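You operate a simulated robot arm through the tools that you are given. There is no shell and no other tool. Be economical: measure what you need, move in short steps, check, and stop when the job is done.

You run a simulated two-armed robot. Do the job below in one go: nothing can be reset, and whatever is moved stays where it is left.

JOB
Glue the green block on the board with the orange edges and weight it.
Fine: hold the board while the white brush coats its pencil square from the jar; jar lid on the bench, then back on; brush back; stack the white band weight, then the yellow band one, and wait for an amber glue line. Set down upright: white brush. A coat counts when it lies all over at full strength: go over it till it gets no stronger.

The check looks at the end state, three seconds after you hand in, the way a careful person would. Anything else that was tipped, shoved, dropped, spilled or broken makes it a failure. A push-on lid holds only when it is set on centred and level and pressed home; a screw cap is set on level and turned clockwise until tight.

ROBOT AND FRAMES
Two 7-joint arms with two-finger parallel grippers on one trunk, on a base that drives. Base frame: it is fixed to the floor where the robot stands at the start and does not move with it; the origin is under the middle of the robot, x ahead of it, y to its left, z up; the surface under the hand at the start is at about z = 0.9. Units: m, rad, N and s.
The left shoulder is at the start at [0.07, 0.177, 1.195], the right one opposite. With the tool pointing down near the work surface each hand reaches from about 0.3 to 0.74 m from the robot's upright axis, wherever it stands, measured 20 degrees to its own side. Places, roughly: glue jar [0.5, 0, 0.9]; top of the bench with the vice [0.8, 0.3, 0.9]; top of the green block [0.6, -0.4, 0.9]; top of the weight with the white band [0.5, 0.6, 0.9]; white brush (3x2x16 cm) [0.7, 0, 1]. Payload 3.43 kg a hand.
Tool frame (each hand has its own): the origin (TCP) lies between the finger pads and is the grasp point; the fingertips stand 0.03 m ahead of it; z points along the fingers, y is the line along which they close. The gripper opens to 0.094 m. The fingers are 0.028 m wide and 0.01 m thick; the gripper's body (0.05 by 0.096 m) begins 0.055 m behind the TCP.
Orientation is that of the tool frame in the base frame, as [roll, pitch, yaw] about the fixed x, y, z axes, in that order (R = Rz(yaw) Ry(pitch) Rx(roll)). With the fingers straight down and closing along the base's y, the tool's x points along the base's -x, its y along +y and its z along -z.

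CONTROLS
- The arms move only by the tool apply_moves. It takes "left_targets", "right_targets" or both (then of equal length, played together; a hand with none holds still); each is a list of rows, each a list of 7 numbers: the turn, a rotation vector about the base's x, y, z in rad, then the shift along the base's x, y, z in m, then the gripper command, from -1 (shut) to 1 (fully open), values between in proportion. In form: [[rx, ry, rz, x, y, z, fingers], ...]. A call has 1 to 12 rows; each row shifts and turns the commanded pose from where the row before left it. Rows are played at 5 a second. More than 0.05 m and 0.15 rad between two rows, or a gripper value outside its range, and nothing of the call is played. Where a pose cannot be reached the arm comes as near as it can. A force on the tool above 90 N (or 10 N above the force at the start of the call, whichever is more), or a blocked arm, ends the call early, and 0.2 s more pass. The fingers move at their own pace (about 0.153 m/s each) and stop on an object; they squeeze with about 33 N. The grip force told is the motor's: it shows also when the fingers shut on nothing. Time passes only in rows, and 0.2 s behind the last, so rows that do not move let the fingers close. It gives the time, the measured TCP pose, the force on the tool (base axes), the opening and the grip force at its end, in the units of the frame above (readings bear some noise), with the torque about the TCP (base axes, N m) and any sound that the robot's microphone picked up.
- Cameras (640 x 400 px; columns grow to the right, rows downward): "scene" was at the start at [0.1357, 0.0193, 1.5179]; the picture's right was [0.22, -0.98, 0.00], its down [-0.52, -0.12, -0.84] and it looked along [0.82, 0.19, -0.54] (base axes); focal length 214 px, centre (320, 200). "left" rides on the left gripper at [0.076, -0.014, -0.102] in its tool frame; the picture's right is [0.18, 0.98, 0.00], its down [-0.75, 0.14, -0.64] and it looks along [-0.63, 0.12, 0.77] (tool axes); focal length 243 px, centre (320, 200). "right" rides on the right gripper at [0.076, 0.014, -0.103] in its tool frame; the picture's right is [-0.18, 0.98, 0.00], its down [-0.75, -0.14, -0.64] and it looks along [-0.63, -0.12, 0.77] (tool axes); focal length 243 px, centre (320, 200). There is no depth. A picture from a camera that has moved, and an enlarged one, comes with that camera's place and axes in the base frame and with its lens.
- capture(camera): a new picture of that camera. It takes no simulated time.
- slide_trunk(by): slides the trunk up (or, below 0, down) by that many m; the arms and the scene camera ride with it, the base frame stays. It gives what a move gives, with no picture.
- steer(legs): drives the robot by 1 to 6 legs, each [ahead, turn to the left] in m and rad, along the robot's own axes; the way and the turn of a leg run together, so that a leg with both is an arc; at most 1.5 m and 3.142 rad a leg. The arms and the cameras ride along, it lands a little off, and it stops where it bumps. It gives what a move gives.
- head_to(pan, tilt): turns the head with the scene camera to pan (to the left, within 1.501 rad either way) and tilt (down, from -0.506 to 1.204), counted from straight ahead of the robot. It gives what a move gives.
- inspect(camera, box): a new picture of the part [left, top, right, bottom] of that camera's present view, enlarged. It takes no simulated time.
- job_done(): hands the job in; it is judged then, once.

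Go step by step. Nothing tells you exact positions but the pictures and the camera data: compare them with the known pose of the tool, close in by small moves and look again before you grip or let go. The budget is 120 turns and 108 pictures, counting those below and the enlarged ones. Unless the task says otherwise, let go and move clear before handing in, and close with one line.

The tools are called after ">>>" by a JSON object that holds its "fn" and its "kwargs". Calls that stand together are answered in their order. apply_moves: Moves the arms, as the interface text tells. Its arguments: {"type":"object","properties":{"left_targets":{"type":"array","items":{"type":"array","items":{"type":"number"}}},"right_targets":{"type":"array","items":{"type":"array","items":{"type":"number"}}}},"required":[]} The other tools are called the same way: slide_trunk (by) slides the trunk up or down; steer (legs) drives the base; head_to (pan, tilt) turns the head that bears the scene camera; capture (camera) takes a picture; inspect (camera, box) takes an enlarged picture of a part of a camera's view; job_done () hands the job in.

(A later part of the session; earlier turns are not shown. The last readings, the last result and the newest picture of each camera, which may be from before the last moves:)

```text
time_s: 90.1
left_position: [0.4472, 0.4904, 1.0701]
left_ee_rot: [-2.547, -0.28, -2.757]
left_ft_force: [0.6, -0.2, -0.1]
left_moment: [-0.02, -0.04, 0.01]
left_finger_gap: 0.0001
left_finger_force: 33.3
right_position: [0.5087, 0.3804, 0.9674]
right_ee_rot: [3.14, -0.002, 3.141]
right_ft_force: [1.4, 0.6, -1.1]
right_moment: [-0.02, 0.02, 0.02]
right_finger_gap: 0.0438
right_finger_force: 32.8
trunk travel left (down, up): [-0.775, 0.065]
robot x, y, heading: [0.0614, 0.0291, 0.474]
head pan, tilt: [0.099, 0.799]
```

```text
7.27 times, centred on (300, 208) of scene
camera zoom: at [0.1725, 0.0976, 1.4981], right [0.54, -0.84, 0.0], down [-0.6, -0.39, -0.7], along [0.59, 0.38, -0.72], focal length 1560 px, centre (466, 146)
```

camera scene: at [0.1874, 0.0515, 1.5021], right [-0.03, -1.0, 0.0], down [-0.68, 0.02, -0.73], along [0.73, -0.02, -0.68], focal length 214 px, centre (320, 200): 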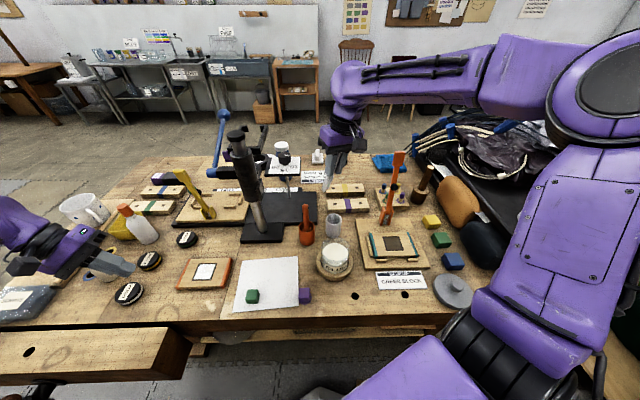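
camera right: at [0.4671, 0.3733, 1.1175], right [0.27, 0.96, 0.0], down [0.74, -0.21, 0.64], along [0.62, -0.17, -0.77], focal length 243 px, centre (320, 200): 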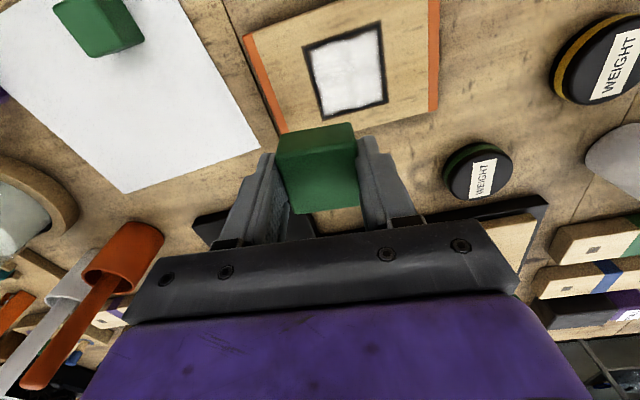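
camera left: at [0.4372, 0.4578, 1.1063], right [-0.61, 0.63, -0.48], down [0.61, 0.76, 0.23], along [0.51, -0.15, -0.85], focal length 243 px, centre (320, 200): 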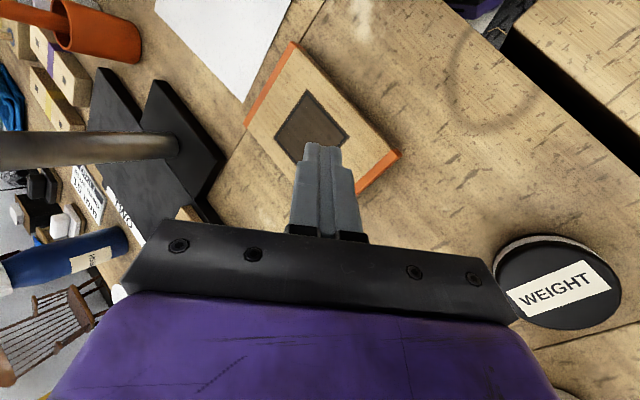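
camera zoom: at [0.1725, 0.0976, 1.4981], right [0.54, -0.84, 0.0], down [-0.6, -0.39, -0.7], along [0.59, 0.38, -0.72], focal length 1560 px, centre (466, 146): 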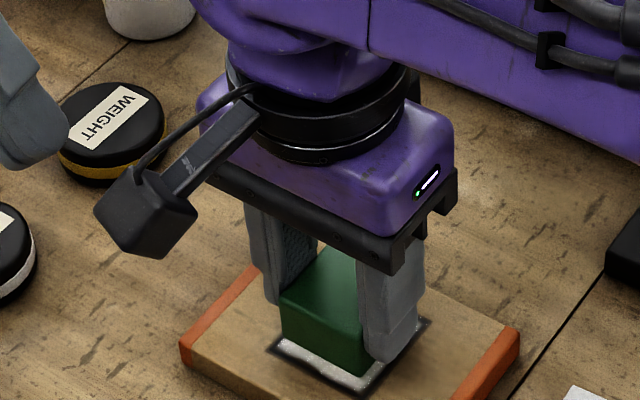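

Nicely centred. Final lowering to contact.

>>> {"fn": "apply_moves", "kwargs": {"right_targets": [[0, 0, 0, 0, 0, -0.003, -1], [0, 0, 0, 0, 0, 0, -1]]}}

>>> {"fn": "apply_moves", "kwargs": {"right_targets": [[0, 0, 0, 0, 0, -0.003, -1], [0, 0, 0, 0, 0, 0, -1]]}}

>>> {"fn": "apply_moves", "kwargs": {"right_targets": [[0, 0, 0, 0, 0, -0.002, -1], [0, 0, 0, 0, 0, 0, -1]]}}

```text
time_s: 90.7
left_position: [0.4464, 0.4906, 1.0709]
left_ee_rot: [-2.546, -0.279, -2.755]
left_ft_force: [0.6, 0.0, 0.2]
left_moment: [0.0, 0.01, -0.01]
left_finger_gap: 0.0
left_finger_force: 33.0
right_position: [0.5092, 0.3793, 0.9639]
right_ee_rot: [-3.141, -0.002, -3.141]
right_ft_force: [0.4, 0.2, 0.2]
right_moment: [0.01, -0.01, 0.01]
right_finger_gap: 0.0437
right_finger_force: 32.9
trunk travel left (down, up): [-0.775, 0.065]
robot x, y, heading: [0.059, 0.0302, 0.469]
head pan, tilt: [0.099, 0.799]
```

```text
time_s: 91.3
left_position: [0.4477, 0.4911, 1.0713]
left_ee_rot: [-2.547, -0.28, -2.756]
left_ft_force: [-0.3, -0.1, 0.2]
left_moment: [0.0, 0.02, 0.02]
left_finger_gap: 0.0001
left_finger_force: 32.9
right_position: [0.5097, 0.38, 0.9621]
right_ee_rot: [-3.141, -0.001, -3.141]
right_ft_force: [0.5, -0.4, 0.4]
right_moment: [0.0, 0.02, 0.02]
right_finger_gap: 0.0439
right_finger_force: 33.0
trunk travel left (down, up): [-0.775, 0.065]
robot x, y, heading: [0.0616, 0.032, 0.47]
head pan, tilt: [0.099, 0.799]
```

```text
time_s: 91.9
left_position: [0.4462, 0.4899, 1.071]
left_ee_rot: [-2.547, -0.279, -2.757]
left_ft_force: [0.0, -0.4, 0.3]
left_moment: [0.01, -0.01, 0.0]
left_finger_gap: 0.0
left_finger_force: 33.2
right_position: [0.509, 0.3808, 0.9603]
right_ee_rot: [3.141, -0.003, -3.141]
right_ft_force: [-0.1, 0.1, -0.6]
right_moment: [0.04, -0.01, 0.01]
right_finger_gap: 0.0438
right_finger_force: 33.2
trunk travel left (down, up): [-0.775, 0.065]
robot x, y, heading: [0.0623, 0.0282, 0.468]
head pan, tilt: [0.099, 0.799]
```

>>> {"fn": "apply_moves", "kwargs": {"right_targets": [[0, 0, 0, 0, 0, -0.002, -1], [0, 0, 0, 0, 0, 0, -1]]}}

>>> {"fn": "apply_moves", "kwargs": {"right_targets": [[0, 0, 0, 0, 0, -0.002, -1], [0, 0, 0, 0, 0, 0, -1]]}}

>>> {"fn": "inspect", "kwargs": {"camera": "scene", "box": [260, 180, 340, 235]}}

```text
time_s: 92.5
left_position: [0.448, 0.4906, 1.0718]
left_ee_rot: [-2.549, -0.278, -2.758]
left_ft_force: [0.6, 0.0, -0.6]
left_moment: [-0.03, -0.02, 0.01]
left_finger_gap: 0.0
left_finger_force: 32.6
right_position: [0.5102, 0.3806, 0.9574]
right_ee_rot: [3.14, -0.001, 3.141]
right_ft_force: [0.6, 0.1, 4.3]
right_moment: [-0.02, -0.02, -0.02]
right_finger_gap: 0.0437
right_finger_force: 32.9
trunk travel left (down, up): [-0.775, 0.065]
robot x, y, heading: [0.0638, 0.0293, 0.47]
head pan, tilt: [0.099, 0.799]
```

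```text
time_s: 93.1
left_position: [0.4447, 0.4904, 1.0713]
left_ee_rot: [-2.549, -0.278, -2.756]
left_ft_force: [0.0, -0.1, -0.4]
left_moment: [0.03, 0.02, 0.0]
left_finger_gap: 0.0001
left_finger_force: 33.5
right_position: [0.5072, 0.3805, 0.958]
right_ee_rot: [3.138, 0.002, -3.142]
right_ft_force: [2.4, 3.1, 17.8]
right_moment: [-0.02, -0.02, -0.01]
right_finger_gap: 0.044
right_finger_force: 32.7
trunk travel left (down, up): [-0.775, 0.065]
robot x, y, heading: [0.0603, 0.03, 0.467]
head pan, tilt: [0.099, 0.799]
```

```text
7.27 times, centred on (300, 208) of scene
camera zoom: at [0.1707, 0.0965, 1.4985], right [0.54, -0.84, 0.0], down [-0.6, -0.39, -0.7], along [0.59, 0.38, -0.72], focal length 1560 px, centre (466, 146)
```

zoom: 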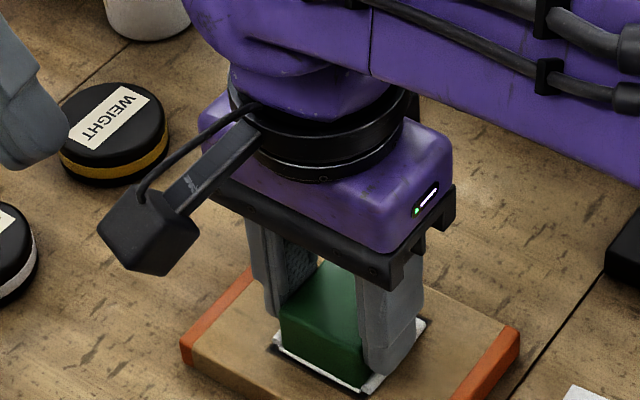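

Seated with 18 N. Release, rise and move the right hand clear.

>>> {"fn": "apply_moves", "kwargs": {"right_targets": [[0, 0, 0, 0, 0, 0.002, 0.4], [0, 0, 0, 0, 0, 0, 0.4], [0, 0, 0, 0, 0, 0.02, 0.4], [0, 0, 0, 0, 0, 0.04, 0.4], [0, 0, 0, 0, 0, 0.045, 0.4], [0, 0, 0, 0, 0, 0.045, 0.4], [0, 0, 0, 0, -0.045, 0.03, 0.4], [0, 0, 0, -0.01, -0.045, 0, 0.4], [0, 0, 0, -0.01, -0.045, 0, 0.4], [0, 0, 0, -0.01, -0.045, 0, 0.4], [0, 0, 0, -0.01, -0.045, 0, 0.4]]}}

>>> {"fn": "capture", "kwargs": {"camera": "scene"}}

>>> {"fn": "capture", "kwargs": {"camera": "left"}}

```text
refused: row 7 steps farther than a row can; nothing moved
```

```text
22 pictures are left
camera scene: at [0.1707, 0.0965, 1.4985], right [0.54, -0.84, 0.0], down [-0.6, -0.39, -0.7], along [0.59, 0.38, -0.72], focal length 214 px, centre (320, 200)
```

scene: 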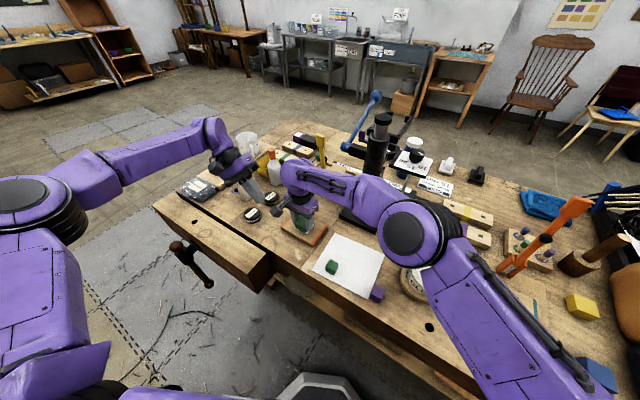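

```text
21 pictures are left
camera left: at [0.3843, 0.5136, 1.1826], right [-0.61, 0.63, -0.48], down [0.61, 0.76, 0.23], along [0.51, -0.15, -0.85], focal length 243 px, centre (320, 200)
```

left: 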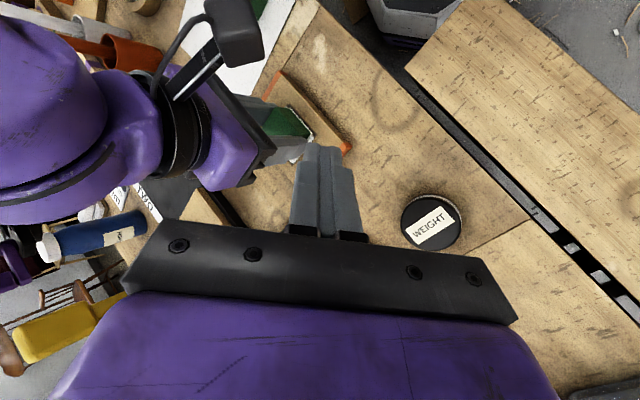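

Retry the retreat with legal steps; simultaneously bring the left hand upright above the white-band weight (0.455, 0.565).

>>> {"fn": "apply_moves", "kwargs": {"right_targets": [[0, 0, 0, 0, 0, 0.002, 0.4], [0, 0, 0, 0, 0, 0, 0.4], [0, 0, 0, 0, 0, 0.02, 0.4], [0, 0, 0, 0, 0, 0.04, 0.4], [0, 0, 0, 0, 0, 0.045, 0.4], [0, 0, 0, 0, 0, 0.045, 0.4], [0, 0, 0, 0, -0.045, 0.01, 0.4], [0, 0, 0, -0.01, -0.045, 0, 0.4], [0, 0, 0, -0.01, -0.045, 0, 0.4], [0, 0, 0, -0.01, -0.045, 0, 0.4], [0, 0, 0, -0.01, -0.045, 0, 0.4]], "left_targets": [[0, 0, 0, 0, 0.01, 0.01, -1], [0.13, 0, 0, 0, 0.02, 0.01, -1], [0.13, 0, 0, 0, 0.02, 0, 0], [0.13, 0, 0, 0, 0.02, 0, 1], [0.13, 0, 0, 0.008, 0.005, 0, 1], [0.13, 0, 0, 0, 0, 0, 1], [0, 0, 0, 0, 0, 0, 1], [0, 0, 0, 0, 0, 0, 1], [0, 0, 0, 0, 0, 0, 1], [0, 0, 0, 0, 0, 0, 1], [0, 0, 0, 0, 0, 0, 1]]}}

>>> {"fn": "inspect", "kwargs": {"camera": "scene", "box": [230, 150, 350, 240]}}

>>> {"fn": "capture", "kwargs": {"camera": "left"}}

```text
time_s: 95.5
left_position: [0.4553, 0.5636, 1.0904]
left_ee_rot: [3.14, 0.002, -2.668]
left_ft_force: [-0.1, 0.2, -0.7]
left_moment: [0.02, 0.01, 0.02]
left_finger_gap: 0.0939
left_finger_force: 0.2
right_position: [0.4678, 0.1532, 1.1206]
right_ee_rot: [3.138, -0.001, -3.142]
right_ft_force: [-0.1, -0.5, 0.5]
right_moment: [0.02, -0.02, 0.01]
right_finger_gap: 0.0658
right_finger_force: 0.1
trunk travel left (down, up): [-0.775, 0.065]
robot x, y, heading: [0.0654, 0.0332, 0.475]
head pan, tilt: [0.099, 0.799]
```

```text
4.44 times, centred on (290, 195) of scene
camera zoom: at [0.1716, 0.0953, 1.4983], right [0.54, -0.84, 0.0], down [-0.6, -0.39, -0.7], along [0.59, 0.38, -0.72], focal length 953 px, centre (453, 222)
```

zoom: 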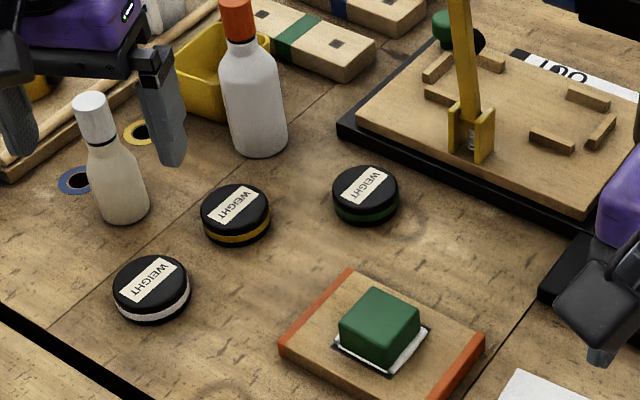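

```text
19 pictures are left
camera left: at [0.3936, 0.5163, 1.1934], right [-0.61, 0.79, 0.0], down [0.61, 0.47, 0.64], along [0.51, 0.39, -0.77], focal length 243 px, centre (320, 200)
```

left: 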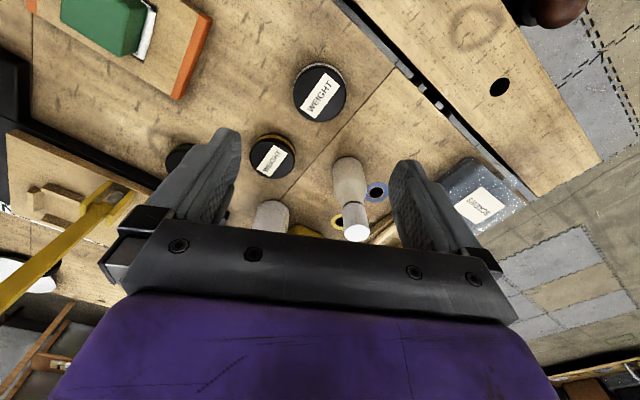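

The block sits squarely with glue squeezing out around it. The left hand is exactly over the white-band weight; descend and grip.

>>> {"fn": "apply_moves", "kwargs": {"left_targets": [[0, 0, 0, 0, 0.001, -0.045, 1], [0, 0, 0, 0, 0, -0.045, 1], [0, 0, 0, 0, 0, -0.04, 1], [0, 0, 0, 0, 0, -0.018, 1], [0, 0, 0, 0, 0, -0.008, 1], [0, 0, 0, 0, 0, 0, -1], [0, 0, 0, 0, 0, 0, -1], [0, 0, 0, 0, 0, 0, -1]]}}

>>> {"fn": "capture", "kwargs": {"camera": "left"}}

```text
time_s: 97.3
left_position: [0.4559, 0.5674, 0.9323]
left_ee_rot: [3.14, 0.0, -2.672]
left_ft_force: [-1.1, -1.1, 1.1]
left_moment: [-0.02, -0.11, -0.03]
left_finger_gap: 0.0569
left_finger_force: 32.9
right_position: [0.4685, 0.1528, 1.1201]
right_ee_rot: [3.141, -0.003, 3.142]
right_ft_force: [-0.7, 0.1, 0.3]
right_moment: [0.03, 0.0, -0.03]
right_finger_gap: 0.0657
right_finger_force: 0.2
trunk travel left (down, up): [-0.775, 0.065]
robot x, y, heading: [0.0613, 0.0303, 0.472]
head pan, tilt: [0.099, 0.799]
```

```text
18 pictures are left
camera left: at [0.394, 0.5191, 1.0349], right [-0.61, 0.79, 0.0], down [0.61, 0.47, 0.64], along [0.51, 0.39, -0.77], focal length 243 px, centre (320, 200)
```

left: 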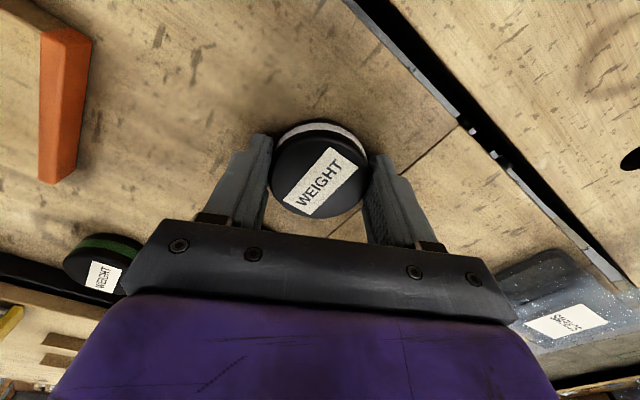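

Gripped (57 mm). Lift and carry the weight over the block.

>>> {"fn": "apply_moves", "kwargs": {"left_targets": [[0, 0, 0, 0, 0, 0.03, -1], [0, 0, 0, 0, 0, 0.04, -1], [0, 0, 0, 0, 0, 0.02, -1], [0, 0, 0, 0.0118, -0.0366, 0, -1], [0, 0, 0, 0.0118, -0.0366, 0, -1], [0, 0, 0, 0.0118, -0.0366, 0, -1], [0, 0, 0, 0.0118, -0.0366, 0, -1], [0, 0, 0, 0.0118, -0.0366, 0, -1], [0, 0, 0, 0, 0, -0.02, -1], [0, 0, 0, 0, 0, 0, -1]]}}

>>> {"fn": "inspect", "kwargs": {"camera": "scene", "box": [250, 175, 340, 240]}}

>>> {"fn": "capture", "kwargs": {"camera": "left"}}

```text
time_s: 99.5
left_position: [0.5282, 0.4145, 1.0208]
left_ee_rot: [3.141, -0.005, -2.673]
left_ft_force: [0.3, -0.3, -3.9]
left_moment: [-0.03, -0.01, 0.0]
left_finger_gap: 0.0573
left_finger_force: 33.2
left hand out of reach, approached as far as the arm can: row 8, 9
right_position: [0.4694, 0.1532, 1.1212]
right_ee_rot: [3.142, -0.002, -3.14]
right_ft_force: [-0.2, 0.3, -0.5]
right_moment: [0.03, -0.02, 0.0]
right_finger_gap: 0.0661
right_finger_force: 0.1
trunk travel left (down, up): [-0.775, 0.065]
robot x, y, heading: [0.0606, 0.0321, 0.477]
head pan, tilt: [0.099, 0.799]
```

```text
6.15 times, centred on (295, 208) of scene
camera zoom: at [0.1729, 0.0972, 1.4981], right [0.54, -0.84, 0.0], down [-0.6, -0.39, -0.7], along [0.59, 0.38, -0.72], focal length 1320 px, centre (474, 154)
```

zoom: 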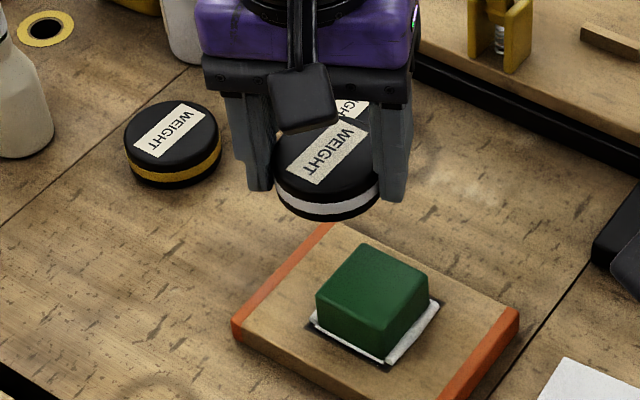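

```text
16 pictures are left
camera left: at [0.4669, 0.367, 1.1245], right [-0.61, 0.79, 0.0], down [0.61, 0.47, 0.64], along [0.51, 0.39, -0.77], focal length 243 px, centre (320, 200)
```

left: 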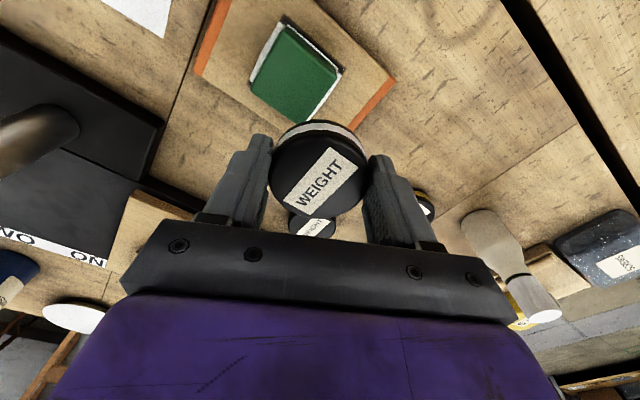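

Both views agree the block's top centre is (0.511, 0.379), top z≈0.948. I move over it and lower to ~1 cm above.

>>> {"fn": "apply_moves", "kwargs": {"left_targets": [[0, 0, 0, -0.007, -0.016, 0, -1], [0, 0, 0, -0.007, -0.0165, 0, -1], [0, 0, 0, 0, 0, -0.015, -1], [0, 0, 0, 0, 0, -0.012, -1], [0, 0, 0, 0, 0, 0, -1]]}}

>>> {"fn": "inspect", "kwargs": {"camera": "scene", "box": [250, 175, 340, 240]}}

```text
time_s: 100.7
left_position: [0.5337, 0.4159, 1.0126]
left_ee_rot: [3.141, -0.003, -2.675]
left_ft_force: [-0.4, -0.3, -4.2]
left_moment: [-0.01, 0.02, -0.02]
left_finger_gap: 0.0574
left_finger_force: 33.6
left hand out of reach, approached as far as the arm can: row 1, 2, 3, 4
right_position: [0.4677, 0.1536, 1.1209]
right_ee_rot: [3.141, -0.003, 3.141]
right_ft_force: [-0.6, 0.0, -0.6]
right_moment: [0.04, -0.01, 0.01]
right_finger_gap: 0.066
right_finger_force: 0.0
trunk travel left (down, up): [-0.775, 0.065]
robot x, y, heading: [0.0622, 0.0318, 0.475]
head pan, tilt: [0.099, 0.799]
```

```text
6.15 times, centred on (295, 208) of scene
camera zoom: at [0.1727, 0.097, 1.4981], right [0.54, -0.84, 0.0], down [-0.6, -0.39, -0.7], along [0.59, 0.38, -0.72], focal length 1320 px, centre (474, 154)
```

zoom: 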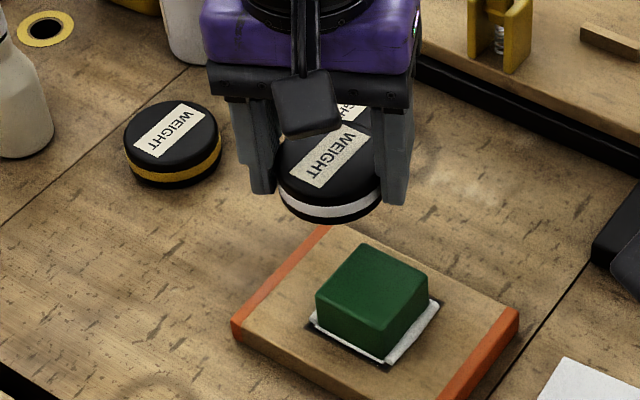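

The left arm hits a joint limit in this direction. I'll pull it back, raise it, and turn the base ~0.25 rad right so the board lies more to its side.

>>> {"fn": "apply_moves", "kwargs": {"left_targets": [[0, 0, 0, 0, 0, 0.03, -1], [0, 0, 0, -0.02, 0.02, 0.03, -1], [0, 0, 0, -0.03, 0.03, 0.02, -1], [0, 0, 0, -0.03, 0.03, 0, -1], [0, 0, 0, 0, 0, 0, -1]]}}

>>> {"fn": "steer", "kwargs": {"legs": [[0, -0.25]]}}

>>> {"fn": "apply_moves", "kwargs": {"left_targets": [[0, 0, 0, 0, 0, 0, -1], [0, 0, 0, 0, 0, 0, -1], [0, 0, 0, 0, 0, 0, -1], [0, 0, 0, 0, 0, 0, -1]]}}

```text
time_s: 101.9
left_position: [0.454, 0.4972, 1.0921]
left_ee_rot: [3.14, 0.001, -2.67]
left_ft_force: [0.3, 0.2, -5.0]
left_moment: [-0.01, 0.05, -0.01]
left_finger_gap: 0.0573
left_finger_force: 32.7
right_position: [0.4693, 0.1533, 1.1198]
right_ee_rot: [3.141, -0.002, 3.141]
right_ft_force: [-0.5, -0.4, -0.8]
right_moment: [0.02, 0.01, 0.0]
right_finger_gap: 0.0659
right_finger_force: 0.1
trunk travel left (down, up): [-0.775, 0.065]
robot x, y, heading: [0.0618, 0.0334, 0.471]
head pan, tilt: [0.099, 0.799]
```

```text
time_s: 103.2
left_position: [0.5571, 0.3867, 1.0911]
left_ee_rot: [-3.14, 0.0, -2.921]
left_ft_force: [-1.0, 1.2, -4.5]
left_moment: [0.04, 0.05, 0.03]
left_finger_gap: 0.0574
left_finger_force: 33.1
right_position: [0.4863, 0.0509, 1.1207]
right_ee_rot: [-3.14, -0.002, 2.893]
right_ft_force: [0.2, 0.2, 0.1]
right_moment: [0.0, -0.02, 0.01]
right_finger_gap: 0.0657
right_finger_force: 0.0
trunk travel left (down, up): [-0.775, 0.065]
robot x, y, heading: [0.058, 0.0314, 0.223]
head pan, tilt: [0.099, 0.799]
```

```text
time_s: 104.2
left_position: [0.5567, 0.3877, 1.0916]
left_ee_rot: [3.141, 0.0, -2.92]
left_ft_force: [-0.7, 0.3, -4.5]
left_moment: [0.0, 0.01, -0.03]
left_finger_gap: 0.0572
left_finger_force: 32.6
right_position: [0.4861, 0.0502, 1.119]
right_ee_rot: [3.141, -0.001, 2.891]
right_ft_force: [0.2, 0.7, -0.1]
right_moment: [0.0, 0.0, -0.01]
right_finger_gap: 0.0657
right_finger_force: 0.1
trunk travel left (down, up): [-0.775, 0.065]
robot x, y, heading: [0.061, 0.0295, 0.223]
head pan, tilt: [0.099, 0.799]
```

>>> {"fn": "apply_moves", "kwargs": {"left_targets": [[0, 0, 0, -0.021, -0.003, -0.03, -1], [0, 0, 0, -0.021, -0.003, -0.03, -1], [0, 0, 0, 0, 0, -0.03, -1], [0, 0, 0, 0, 0, 0, -1]]}}

>>> {"fn": "head_to", "kwargs": {"pan": 0.35, "tilt": 0.8}}

>>> {"fn": "inspect", "kwargs": {"camera": "scene", "box": [240, 160, 360, 245]}}

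>>> {"fn": "capture", "kwargs": {"camera": "left"}}

```text
time_s: 105.2
left_position: [0.5149, 0.3815, 1.0011]
left_ee_rot: [3.141, -0.001, -2.921]
left_ft_force: [0.1, -0.2, -4.9]
left_moment: [0.03, 0.02, -0.01]
left_finger_gap: 0.0571
left_finger_force: 32.9
right_position: [0.4872, 0.0497, 1.1206]
right_ee_rot: [3.141, -0.002, 2.893]
right_ft_force: [-0.9, 0.6, 1.2]
right_moment: [0.0, 0.0, -0.01]
right_finger_gap: 0.0659
right_finger_force: 0.0
trunk travel left (down, up): [-0.775, 0.065]
robot x, y, heading: [0.0598, 0.0308, 0.216]
head pan, tilt: [0.099, 0.799]
```

```text
time_s: 106.0
left_position: [0.5149, 0.3801, 1.002]
left_ee_rot: [-3.141, 0.001, -2.919]
left_ft_force: [0.1, 0.8, -4.2]
left_moment: [0.04, 0.01, -0.01]
left_finger_gap: 0.0571
left_finger_force: 32.6
right_position: [0.4868, 0.0496, 1.1188]
right_ee_rot: [3.14, -0.001, 2.891]
right_ft_force: [-0.9, -0.8, -1.0]
right_moment: [0.02, -0.02, 0.04]
right_finger_gap: 0.0658
right_finger_force: 0.0
trunk travel left (down, up): [-0.775, 0.065]
robot x, y, heading: [0.0615, 0.0332, 0.221]
head pan, tilt: [0.351, 0.799]
```

```text
4.71 times, centred on (300, 202) of scene
camera zoom: at [0.1772, 0.086, 1.4981], right [0.54, -0.84, 0.0], down [-0.6, -0.39, -0.7], along [0.59, 0.38, -0.72], focal length 1009 px, centre (414, 188)
```

zoom: 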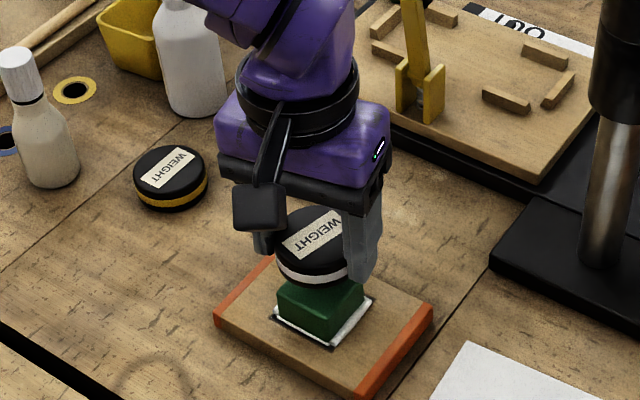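

```text
13 pictures are left
camera left: at [0.4434, 0.3497, 1.1058], right [-0.4, 0.92, 0.0], down [0.7, 0.3, 0.64], along [0.59, 0.25, -0.77], focal length 243 px, centre (320, 200)
```

left: 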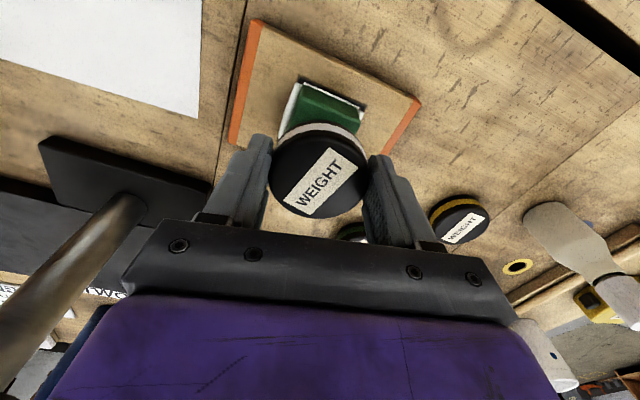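

The weight is centred over the block within ~2 mm. Lower to contact.

>>> {"fn": "apply_moves", "kwargs": {"left_targets": [[0, 0, 0, 0, 0, -0.01, -1], [0, 0, 0, 0, 0, -0.006, -1], [0, 0, 0, 0, 0, 0, -1]]}}

>>> {"fn": "apply_moves", "kwargs": {"left_targets": [[0, 0, 0, 0, 0, -0.003, -1], [0, 0, 0, 0, 0, 0, -1]]}}

>>> {"fn": "apply_moves", "kwargs": {"left_targets": [[0, 0, 0, 0, 0, -0.003, -1], [0, 0, 0, 0, 0, 0, -1]]}}

```text
time_s: 106.8
left_position: [0.5146, 0.382, 0.9875]
left_ee_rot: [3.141, 0.0, -2.919]
left_ft_force: [0.0, 0.3, -3.7]
left_moment: [0.01, 0.02, 0.01]
left_finger_gap: 0.0569
left_finger_force: 32.8
right_position: [0.4851, 0.05, 1.1206]
right_ee_rot: [-3.141, -0.002, 2.889]
right_ft_force: [-0.3, 0.2, -0.9]
right_moment: [-0.02, 0.0, 0.02]
right_finger_gap: 0.0656
right_finger_force: 0.1
trunk travel left (down, up): [-0.775, 0.065]
robot x, y, heading: [0.0616, 0.0339, 0.221]
head pan, tilt: [0.351, 0.799]
```

```text
time_s: 107.4
left_position: [0.5145, 0.3813, 0.9852]
left_ee_rot: [-3.141, 0.001, -2.921]
left_ft_force: [0.4, 0.0, -4.5]
left_moment: [-0.03, 0.0, 0.0]
left_finger_gap: 0.0574
left_finger_force: 33.1
right_position: [0.4864, 0.0493, 1.1196]
right_ee_rot: [-3.141, -0.001, 2.892]
right_ft_force: [-0.1, 0.2, 0.5]
right_moment: [-0.01, -0.05, 0.04]
right_finger_gap: 0.0659
right_finger_force: 0.1
trunk travel left (down, up): [-0.775, 0.065]
robot x, y, heading: [0.0583, 0.0301, 0.222]
head pan, tilt: [0.351, 0.799]
```

```text
time_s: 108.0
left_position: [0.5144, 0.3799, 0.9805]
left_ee_rot: [3.141, 0.0, -2.921]
left_ft_force: [-0.4, -0.2, -4.0]
left_moment: [0.05, 0.0, 0.02]
left_finger_gap: 0.0571
left_finger_force: 33.1
right_position: [0.4867, 0.0502, 1.1191]
right_ee_rot: [-3.141, -0.002, 2.893]
right_ft_force: [0.8, 0.1, -0.7]
right_moment: [-0.02, -0.01, 0.01]
right_finger_gap: 0.0658
right_finger_force: 0.1
trunk travel left (down, up): [-0.775, 0.065]
robot x, y, heading: [0.0561, 0.0288, 0.218]
head pan, tilt: [0.351, 0.799]
```

>>> {"fn": "apply_moves", "kwargs": {"left_targets": [[0, 0, 0, 0, 0, -0.002, -1], [0, 0, 0, 0, 0, 0, -1]]}}

>>> {"fn": "apply_moves", "kwargs": {"left_targets": [[0, 0, 0, 0, 0, -0.002, -1], [0, 0, 0, 0, 0, 0, -1]]}}

>>> {"fn": "apply_moves", "kwargs": {"left_targets": [[0, 0, 0, 0, 0, -0.002, -1], [0, 0, 0, 0, 0, 0, -1]]}}

```text
time_s: 108.6
left_position: [0.5143, 0.3812, 0.9799]
left_ee_rot: [3.139, 0.001, -2.92]
left_ft_force: [0.3, 1.3, 3.4]
left_moment: [0.04, -0.05, -0.04]
left_finger_gap: 0.0572
left_finger_force: 33.1
right_position: [0.4856, 0.0496, 1.1196]
right_ee_rot: [-3.141, -0.003, 2.892]
right_ft_force: [-0.2, 0.7, 0.0]
right_moment: [0.01, 0.0, -0.01]
right_finger_gap: 0.0658
right_finger_force: 0.0
trunk travel left (down, up): [-0.775, 0.065]
robot x, y, heading: [0.0613, 0.0317, 0.219]
head pan, tilt: [0.351, 0.799]
```

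```text
time_s: 109.2
left_position: [0.5139, 0.3804, 0.9783]
left_ee_rot: [3.141, 0.003, -2.92]
left_ft_force: [3.8, 2.6, 17.5]
left_moment: [0.04, -0.12, -0.01]
left_finger_gap: 0.0572
left_finger_force: 33.1
right_position: [0.4847, 0.0487, 1.12]
right_ee_rot: [3.141, -0.003, 2.891]
right_ft_force: [0.5, -0.1, -0.4]
right_moment: [-0.01, -0.02, -0.02]
right_finger_gap: 0.0655
right_finger_force: 0.1
trunk travel left (down, up): [-0.775, 0.065]
robot x, y, heading: [0.0595, 0.0278, 0.22]
head pan, tilt: [0.351, 0.799]
```

```text
time_s: 109.8
left_position: [0.5126, 0.3807, 0.9765]
left_ee_rot: [3.141, 0.003, -2.92]
left_ft_force: [4.5, 3.5, 23.8]
left_moment: [0.13, -0.19, -0.04]
left_finger_gap: 0.0577
left_finger_force: 33.3
right_position: [0.485, 0.0477, 1.1197]
right_ee_rot: [3.14, 0.001, 2.893]
right_ft_force: [0.3, 0.6, 0.8]
right_moment: [-0.01, -0.04, 0.01]
right_finger_gap: 0.066
right_finger_force: 0.1
trunk travel left (down, up): [-0.775, 0.065]
robot x, y, heading: [0.0624, 0.0309, 0.226]
head pan, tilt: [0.351, 0.799]
```

Weight is seated. Ease pressure, release, rise and go above the yellow-band weight (0.559, 0.566).

>>> {"fn": "apply_moves", "kwargs": {"left_targets": [[0, 0, 0, 0, 0, 0.004, -1], [0, 0, 0, 0, 0, 0, 1], [0, 0, 0, 0, 0, 0, 1], [0, 0, 0, 0, 0, 0.03, 1], [0, 0, 0, 0, 0, 0.045, 1], [0, 0, 0, 0, 0, 0.04, 1], [0, 0, 0, 0.01, 0.045, 0, 1], [0, 0, 0, 0.011, 0.046, 0, 1], [0, 0, 0, 0.011, 0.046, 0, 1], [0, 0, 0, 0.011, 0.045, 0, 1], [0, 0, 0, 0, 0, -0.03, 1], [0, 0, 0, 0, 0, 0, 1]]}}

>>> {"fn": "inspect", "kwargs": {"camera": "scene", "box": [230, 150, 370, 245]}}

>>> {"fn": "capture", "kwargs": {"camera": "left"}}

```text
time_s: 112.4
left_position: [0.5558, 0.561, 1.0634]
left_ee_rot: [3.14, 0.0, -2.921]
left_ft_force: [0.2, -0.6, 0.4]
left_moment: [0.03, 0.0, -0.01]
left_finger_gap: 0.094
left_finger_force: 0.1
right_position: [0.4853, 0.0494, 1.1204]
right_ee_rot: [3.139, -0.002, 2.892]
right_ft_force: [-0.8, -0.6, -0.5]
right_moment: [0.04, 0.02, -0.01]
right_finger_gap: 0.0657
right_finger_force: 0.1
trunk travel left (down, up): [-0.775, 0.065]
robot x, y, heading: [0.0631, 0.0321, 0.222]
head pan, tilt: [0.351, 0.799]
```

```text
4.21 times, centred on (300, 198) of scene
camera zoom: at [0.1763, 0.0849, 1.4982], right [0.54, -0.84, 0.0], down [-0.6, -0.39, -0.7], along [0.59, 0.38, -0.72], focal length 903 px, centre (404, 210)
```

zoom: 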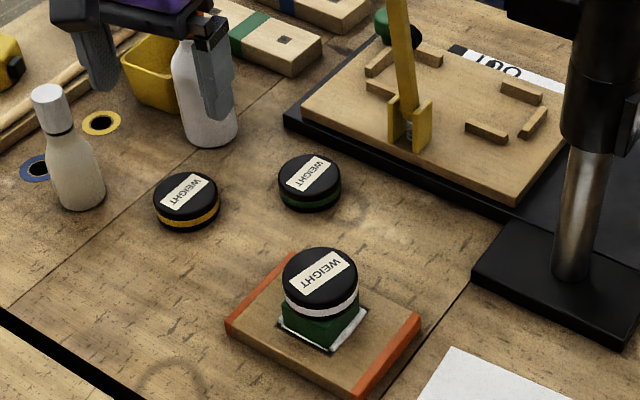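

```text
11 pictures are left
camera left: at [0.4847, 0.5295, 1.1671], right [-0.4, 0.92, 0.0], down [0.7, 0.3, 0.64], along [0.59, 0.26, -0.77], focal length 243 px, centre (320, 200)
```

left: 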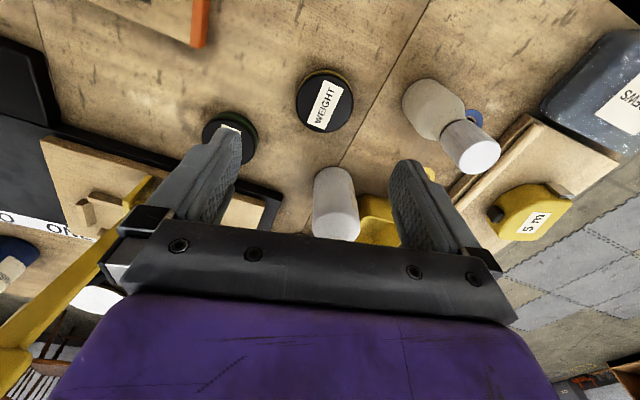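

White weight is neatly on the block. Yellow weight is at (0.556, 0.5645); descend with a slightly narrowed gripper (cream bottle nearby) and grip.

>>> {"fn": "apply_moves", "kwargs": {"left_targets": [[0, 0, 0, 0, 0.003, -0.03, 0.7], [0, 0, 0, 0, 0, -0.045, 0.7], [0, 0, 0, 0, 0, -0.035, 0.7], [0, 0, 0, 0, 0, -0.014, 0.7], [0, 0, 0, 0, 0, -0.005, 0.7], [0, 0, 0, 0, 0, 0, -1], [0, 0, 0, 0, 0, 0, -1], [0, 0, 0, 0, 0, 0, -1]]}}

>>> {"fn": "apply_moves", "kwargs": {"left_targets": [[0, 0, 0, 0, 0, 0.03, -1], [0, 0, 0, 0, 0, 0.045, -1], [0, 0, 0, 0, 0, 0.045, -1], [0, 0, 0, -0.011, -0.046, 0, -1], [0, 0, 0, -0.011, -0.046, 0, -1], [0, 0, 0, -0.01, -0.046, 0, -1], [0, 0, 0, -0.01, -0.044, 0, -1], [0, 0, 0, 0, 0, 0, -1]]}}

>>> {"fn": "inspect", "kwargs": {"camera": "scene", "box": [240, 150, 360, 240]}}

>>> {"fn": "capture", "kwargs": {"camera": "left"}}

```text
time_s: 114.2
left_position: [0.5566, 0.5661, 0.934]
left_ee_rot: [3.141, 0.0, -2.92]
left_ft_force: [-1.2, 2.0, 0.1]
left_moment: [0.13, 0.02, 0.03]
left_finger_gap: 0.0559
left_finger_force: 33.2
right_position: [0.4856, 0.0499, 1.1193]
right_ee_rot: [-3.141, -0.002, 2.893]
right_ft_force: [0.8, -0.5, -0.5]
right_moment: [-0.01, -0.02, -0.02]
right_finger_gap: 0.0659
right_finger_force: 0.0
trunk travel left (down, up): [-0.775, 0.065]
robot x, y, heading: [0.0615, 0.0312, 0.222]
head pan, tilt: [0.351, 0.799]
```

```text
time_s: 116.0
left_position: [0.5134, 0.384, 1.0553]
left_ee_rot: [3.141, -0.001, -2.917]
left_ft_force: [0.1, 0.4, -4.8]
left_moment: [-0.03, -0.01, -0.01]
left_finger_gap: 0.056
left_finger_force: 33.2
right_position: [0.4866, 0.0505, 1.1193]
right_ee_rot: [3.14, -0.001, 2.892]
right_ft_force: [0.0, -0.5, 0.6]
right_moment: [-0.03, 0.0, 0.02]
right_finger_gap: 0.0656
right_finger_force: 0.0
trunk travel left (down, up): [-0.775, 0.065]
robot x, y, heading: [0.0619, 0.0313, 0.222]
head pan, tilt: [0.351, 0.799]
```

```text
4.44 times, centred on (300, 195) of scene
camera zoom: at [0.1776, 0.0872, 1.498], right [0.54, -0.84, 0.0], down [-0.6, -0.39, -0.7], along [0.59, 0.38, -0.72], focal length 953 px, centre (409, 222)
```

zoom: 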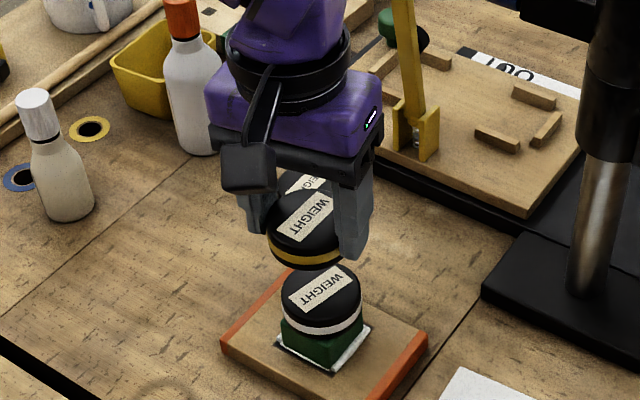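

```text
9 pictures are left
camera left: at [0.4433, 0.3527, 1.1579], right [-0.4, 0.92, 0.0], down [0.7, 0.3, 0.64], along [0.59, 0.26, -0.77], focal length 243 px, centre (320, 200)
```

left: 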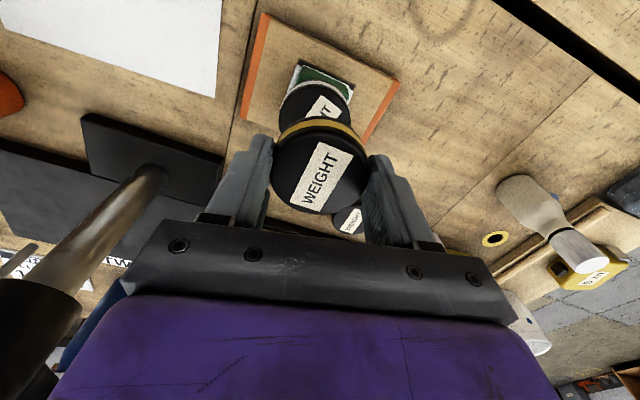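

Yellow weight is held and almost centred; I correct ~5 mm in y and lower until contact.

>>> {"fn": "apply_moves", "kwargs": {"left_targets": [[0, 0, 0, 0.001, -0.005, -0.015, -1], [0, 0, 0, 0, 0, -0.014, -1], [0, 0, 0, 0, 0, 0, -1]]}}

>>> {"fn": "apply_moves", "kwargs": {"left_targets": [[0, 0, 0, 0, 0, -0.004, -1], [0, 0, 0, 0, 0, -0.004, -1], [0, 0, 0, 0, 0, 0, -1]]}}

>>> {"fn": "apply_moves", "kwargs": {"left_targets": [[0, 0, 0, 0, 0, -0.003, -1], [0, 0, 0, 0, 0, 0, -1]]}}

>>> {"fn": "apply_moves", "kwargs": {"left_targets": [[0, 0, 0, 0, 0, -0.003, -1], [0, 0, 0, 0, 0, 0, -1]]}}

```text
time_s: 116.8
left_position: [0.5155, 0.3774, 1.027]
left_ee_rot: [3.139, -0.001, -2.919]
left_ft_force: [0.1, -0.3, -3.7]
left_moment: [0.03, 0.06, -0.02]
left_finger_gap: 0.0555
left_finger_force: 32.7
right_position: [0.4848, 0.0501, 1.1199]
right_ee_rot: [-3.141, -0.002, 2.892]
right_ft_force: [0.1, 0.5, 0.5]
right_moment: [-0.01, -0.03, -0.02]
right_finger_gap: 0.0655
right_finger_force: 0.0
trunk travel left (down, up): [-0.775, 0.065]
robot x, y, heading: [0.062, 0.0317, 0.222]
head pan, tilt: [0.351, 0.799]
```

```text
time_s: 117.6
left_position: [0.5166, 0.3784, 1.0178]
left_ee_rot: [3.141, 0.0, -2.919]
left_ft_force: [-0.1, 0.0, -4.4]
left_moment: [-0.02, 0.0, 0.05]
left_finger_gap: 0.0559
left_finger_force: 32.8
right_position: [0.4869, 0.0512, 1.1187]
right_ee_rot: [-3.14, -0.003, 2.892]
right_ft_force: [0.0, -0.1, 0.6]
right_moment: [0.03, -0.01, 0.02]
right_finger_gap: 0.0658
right_finger_force: 0.1
trunk travel left (down, up): [-0.775, 0.065]
robot x, y, heading: [0.0639, 0.0312, 0.225]
head pan, tilt: [0.351, 0.799]
```

```text
time_s: 118.2
left_position: [0.5157, 0.3774, 1.0151]
left_ee_rot: [3.141, 0.0, -2.92]
left_ft_force: [0.0, 0.6, -4.8]
left_moment: [0.0, 0.01, -0.01]
left_finger_gap: 0.056
left_finger_force: 32.6
right_position: [0.4856, 0.0504, 1.1202]
right_ee_rot: [-3.141, -0.002, 2.893]
right_ft_force: [0.3, -0.8, -0.7]
right_moment: [-0.02, 0.0, 0.0]
right_finger_gap: 0.0657
right_finger_force: 0.2
trunk travel left (down, up): [-0.775, 0.065]
robot x, y, heading: [0.0605, 0.0287, 0.222]
head pan, tilt: [0.351, 0.799]
```

```text
time_s: 118.8
left_position: [0.5171, 0.379, 1.0119]
left_ee_rot: [-3.14, -0.001, -2.92]
left_ft_force: [-0.1, -0.4, -4.4]
left_moment: [-0.02, 0.03, -0.02]
left_finger_gap: 0.0556
left_finger_force: 32.8
right_position: [0.4874, 0.0498, 1.1198]
right_ee_rot: [3.141, -0.004, 2.892]
right_ft_force: [-0.4, -0.5, -0.2]
right_moment: [-0.02, -0.01, 0.02]
right_finger_gap: 0.0661
right_finger_force: 0.1
trunk travel left (down, up): [-0.775, 0.065]
robot x, y, heading: [0.0622, 0.0338, 0.219]
head pan, tilt: [0.351, 0.799]
```

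>>> {"fn": "apply_moves", "kwargs": {"left_targets": [[0, 0, 0, -0.001, 0.001, -0.003, -1], [0, 0, 0, 0, 0, 0, -1]]}}

>>> {"fn": "apply_moves", "kwargs": {"left_targets": [[0, 0, 0, 0, 0, -0.003, -1], [0, 0, 0, 0, 0, 0, -1]]}}

>>> {"fn": "apply_moves", "kwargs": {"left_targets": [[0, 0, 0, 0, 0, -0.002, -1], [0, 0, 0, 0, 0, 0, -1]]}}

```text
time_s: 119.4
left_position: [0.5149, 0.3797, 1.0084]
left_ee_rot: [3.14, 0.001, -2.92]
left_ft_force: [0.6, 0.0, -4.4]
left_moment: [0.0, -0.01, 0.01]
left_finger_gap: 0.0556
left_finger_force: 33.5
right_position: [0.4863, 0.05, 1.12]
right_ee_rot: [3.141, 0.0, 2.89]
right_ft_force: [0.5, 0.3, 0.4]
right_moment: [0.01, -0.03, 0.0]
right_finger_gap: 0.0658
right_finger_force: 0.0
trunk travel left (down, up): [-0.775, 0.065]
robot x, y, heading: [0.0587, 0.0305, 0.227]
head pan, tilt: [0.351, 0.799]
```

```text
time_s: 120.0
left_position: [0.5154, 0.3803, 1.006]
left_ee_rot: [3.139, 0.001, -2.92]
left_ft_force: [-0.4, 0.5, 1.7]
left_moment: [0.08, -0.01, 0.0]
left_finger_gap: 0.0556
left_finger_force: 32.9
right_position: [0.4857, 0.0495, 1.1198]
right_ee_rot: [-3.141, -0.002, 2.893]
right_ft_force: [-0.7, -0.5, -0.2]
right_moment: [0.0, -0.04, 0.0]
right_finger_gap: 0.0658
right_finger_force: 0.1
trunk travel left (down, up): [-0.775, 0.065]
robot x, y, heading: [0.0575, 0.03, 0.218]
head pan, tilt: [0.351, 0.799]
```

```text
time_s: 120.6
left_position: [0.5152, 0.3799, 1.0074]
left_ee_rot: [3.141, 0.004, -2.919]
left_ft_force: [2.0, 2.2, 14.8]
left_moment: [0.11, -0.06, 0.01]
left_finger_gap: 0.0558
left_finger_force: 33.0
right_position: [0.4844, 0.0489, 1.1211]
right_ee_rot: [3.139, -0.001, 2.891]
right_ft_force: [0.0, 0.1, 0.1]
right_moment: [-0.02, 0.01, 0.01]
right_finger_gap: 0.066
right_finger_force: 0.1
trunk travel left (down, up): [-0.775, 0.065]
robot x, y, heading: [0.0629, 0.0295, 0.218]
head pan, tilt: [0.351, 0.799]
```

Seated. Release the yellow weight, raise the left hand clear; meanwhile the right hand heads for the lid.

>>> {"fn": "apply_moves", "kwargs": {"left_targets": [[0, 0, 0, 0, 0, 0.003, -1], [0, 0, 0, 0, 0, 0, 0.9], [0, 0, 0, 0, 0, 0, 0.9], [0, 0, 0, 0, 0, 0.03, 0.9], [0, 0, 0, 0, 0, 0.045, 0.9], [0, 0, 0, 0, 0, 0.045, 0.9], [0, 0, 0, -0.01, 0.045, 0.01, 0.9], [0, 0, 0, -0.02, 0.04, 0, 0.9], [0, 0, 0, -0.02, 0.04, 0, 0.9], [0, 0, 0, -0.02, 0.04, 0, 0.9], [0, 0, 0, 0, 0, 0, 0.9], [0, 0, 0, 0, 0, 0, 0.9]], "right_targets": [[0, 0, 0, 0, 0, 0, 0.1], [0, 0, 0, 0, 0, 0, 0.1], [0, 0, 0, 0, 0, 0, 0.1], [0, 0, 0.118, -0.005, -0.047, 0, 0.1], [0, 0, 0.118, -0.005, -0.047, 0, 0.1], [0, 0, 0.118, -0.005, -0.047, 0, 0.1], [0, 0, 0.118, -0.005, -0.047, 0, 0.1], [0, 0, 0, -0.005, -0.047, 0, 0.1], [0, 0, 0, -0.005, -0.047, 0, 0.1], [0, 0, 0, -0.006, -0.047, 0, 0.1], [0, 0, 0, -0.006, -0.046, 0, 0.1], [0, 0, 0, 0, 0, 0, 0.1]]}}

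>>> {"fn": "inspect", "kwargs": {"camera": "scene", "box": [240, 170, 360, 245]}}

>>> {"fn": "capture", "kwargs": {"camera": "right"}}

```text
time_s: 123.2
left_position: [0.4452, 0.544, 1.1352]
left_ee_rot: [3.142, 0.0, -2.919]
left_ft_force: [-0.1, -0.4, -0.3]
left_moment: [-0.01, -0.01, -0.02]
left_finger_gap: 0.0895
left_finger_force: 0.0
right_position: [0.4431, -0.3267, 1.1206]
right_ee_rot: [3.142, 0.0, -2.919]
right_ft_force: [-0.1, -0.8, -0.1]
right_moment: [-0.03, 0.0, -0.01]
right_finger_gap: 0.0517
right_finger_force: 0.1
trunk travel left (down, up): [-0.775, 0.065]
robot x, y, heading: [0.0629, 0.0279, 0.224]
head pan, tilt: [0.351, 0.799]
```

```text
5.33 times, centred on (300, 208) of scene
camera zoom: at [0.1779, 0.086, 1.498], right [0.54, -0.84, 0.0], down [-0.6, -0.39, -0.7], along [0.59, 0.38, -0.72], focal length 1144 px, centre (427, 160)
```

zoom: 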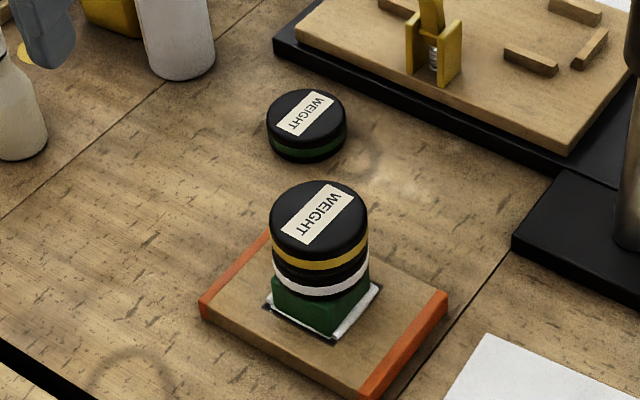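

```text
7 pictures are left
camera right: at [0.3688, -0.3286, 1.2229], right [-0.04, 1.0, 0.0], down [0.77, 0.03, 0.64], along [0.64, 0.02, -0.77], focal length 243 px, centre (320, 200)
```

right: 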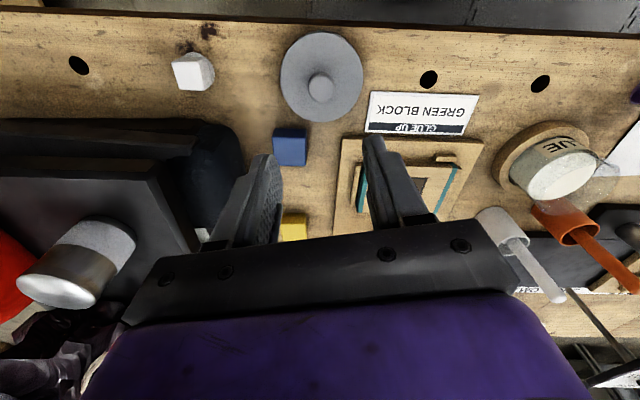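

The stack is straight. The lid knob is right under the hand; descend to the earlier grasp height, grip and lift.

>>> {"fn": "apply_moves", "kwargs": {"right_targets": [[0, 0, 0, 0.0015, 0, -0.045, 0.1], [0, 0, 0, 0, 0.001, -0.045, 0.1], [0, 0, 0, 0, 0, -0.045, 0.1], [0, 0, 0, 0, 0, -0.025, 0.1], [0, 0, 0, 0, 0, -0.009, 0.1], [0, 0, 0, 0, 0, 0, -1], [0, 0, 0, 0, 0, 0, -1], [0, 0, 0, 0, 0, 0, -1]]}}

>>> {"fn": "apply_moves", "kwargs": {"right_targets": [[0, 0, 0, 0, 0, 0.02, -1], [0, 0, 0, 0, 0, 0.045, -1], [0, 0, 0, 0, 0, 0.045, -1], [0, 0, 0, 0, 0, 0.045, -1], [0, 0, 0, 0, 0, 0, -1]]}}

```text
time_s: 125.0
left_position: [0.445, 0.5431, 1.135]
left_ee_rot: [-3.141, 0.0, -2.92]
left_ft_force: [0.3, 1.0, 1.2]
left_moment: [-0.02, 0.01, 0.0]
left_finger_gap: 0.0891
left_finger_force: 0.0
right_position: [0.4428, -0.3246, 0.9513]
right_ee_rot: [3.141, -0.001, -2.92]
right_ft_force: [-0.8, -0.2, 0.1]
right_moment: [-0.01, -0.01, 0.0]
right_finger_gap: 0.0282
right_finger_force: 33.1
trunk travel left (down, up): [-0.775, 0.065]
robot x, y, heading: [0.0611, 0.0317, 0.221]
head pan, tilt: [0.351, 0.799]
```

```text
time_s: 126.2
left_position: [0.4451, 0.5431, 1.1348]
left_ee_rot: [3.14, 0.0, -2.92]
left_ft_force: [-1.1, 0.4, 0.2]
left_moment: [0.0, 0.0, 0.0]
left_finger_gap: 0.0892
left_finger_force: 0.0
right_position: [0.4447, -0.3249, 1.1039]
right_ee_rot: [3.14, -0.003, -2.917]
right_ft_force: [-0.2, -0.8, -0.4]
right_moment: [0.02, 0.0, 0.0]
right_finger_gap: 0.0285
right_finger_force: 33.1
trunk travel left (down, up): [-0.775, 0.065]
robot x, y, heading: [0.0623, 0.0283, 0.226]
head pan, tilt: [0.351, 0.799]
```

Lid lifted. I turn the head to measure the jar's opening precisely before placing.

>>> {"fn": "head_to", "kwargs": {"pan": -0.45, "tilt": 0.95}}

>>> {"fn": "inspect", "kwargs": {"camera": "scene", "box": [280, 160, 360, 240]}}

```text
time_s: 127.3
left_position: [0.4451, 0.5426, 1.1344]
left_ee_rot: [3.14, -0.001, -2.92]
left_ft_force: [0.6, 0.6, 0.4]
left_moment: [0.02, -0.01, 0.01]
left_finger_gap: 0.089
left_finger_force: 0.0
right_position: [0.4448, -0.3255, 1.1033]
right_ee_rot: [3.142, -0.002, -2.918]
right_ft_force: [-0.3, -1.0, -1.0]
right_moment: [-0.01, 0.05, -0.02]
right_finger_gap: 0.028
right_finger_force: 32.8
trunk travel left (down, up): [-0.775, 0.065]
robot x, y, heading: [0.0648, 0.0327, 0.216]
head pan, tilt: [-0.45, 0.949]
```

```text
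5.00 times, centred on (320, 200) of scene
camera zoom: at [0.1798, 0.0255, 1.4866], right [-0.23, -0.97, 0.0], down [-0.79, 0.18, -0.58], along [0.57, -0.13, -0.81], focal length 1072 px, centre (320, 200)
```

zoom: 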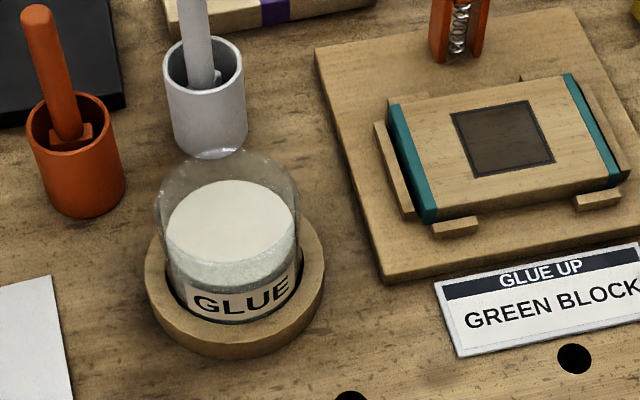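

I bring the lid over the jar at the original position and wrist angle, 2 cm above its seat, and compare with the original view.

>>> {"fn": "apply_moves", "kwargs": {"right_targets": [[0, 0, 0.125, 0.0131, 0.0461, 0, -1], [0, 0, 0.126, 0.0131, 0.0461, 0, -1], [0, 0, 0, 0.0131, 0.0461, 0, -1], [0, 0, 0, 0.0131, 0.0461, 0, -1], [0, 0, 0, 0.0131, 0.0461, 0, -1], [0, 0, 0, 0.0131, 0.0461, 0, -1], [0, 0, 0, 0.0131, 0.0459, 0, -1], [0, 0, 0, 0, 0, -0.03, -1], [0, 0, 0, 0, 0, -0.029, -1], [0, 0, 0, 0, 0, 0, -1]]}}

>>> {"fn": "capture", "kwargs": {"camera": "right"}}

```text
time_s: 129.5
left_position: [0.4453, 0.5449, 1.1352]
left_ee_rot: [-3.141, 0.001, -2.921]
left_ft_force: [-0.2, 0.3, 0.0]
left_moment: [-0.01, 0.01, 0.04]
left_finger_gap: 0.0893
left_finger_force: 0.1
right_position: [0.5375, -0.0011, 1.0462]
right_ee_rot: [3.141, -0.002, -2.667]
right_ft_force: [0.0, 0.3, 0.1]
right_moment: [-0.01, 0.01, -0.05]
right_finger_gap: 0.0282
right_finger_force: 33.1
trunk travel left (down, up): [-0.775, 0.065]
robot x, y, heading: [0.0615, 0.0319, 0.222]
head pan, tilt: [-0.45, 0.949]
```

```text
5 pictures are left
camera right: at [0.4649, -0.0225, 1.1478], right [-0.28, 0.96, 0.0], down [0.74, 0.22, 0.64], along [0.61, 0.18, -0.77], focal length 243 px, centre (320, 200)
```

right: 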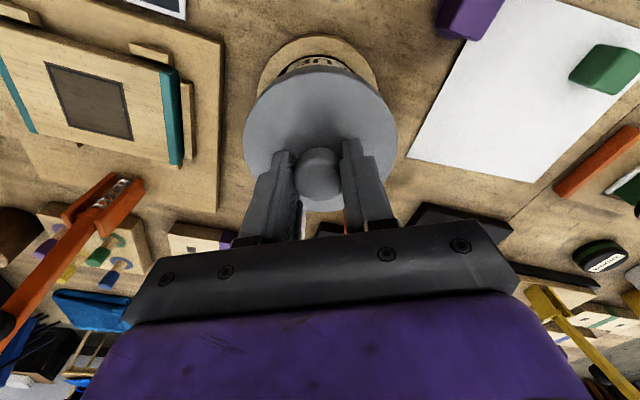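

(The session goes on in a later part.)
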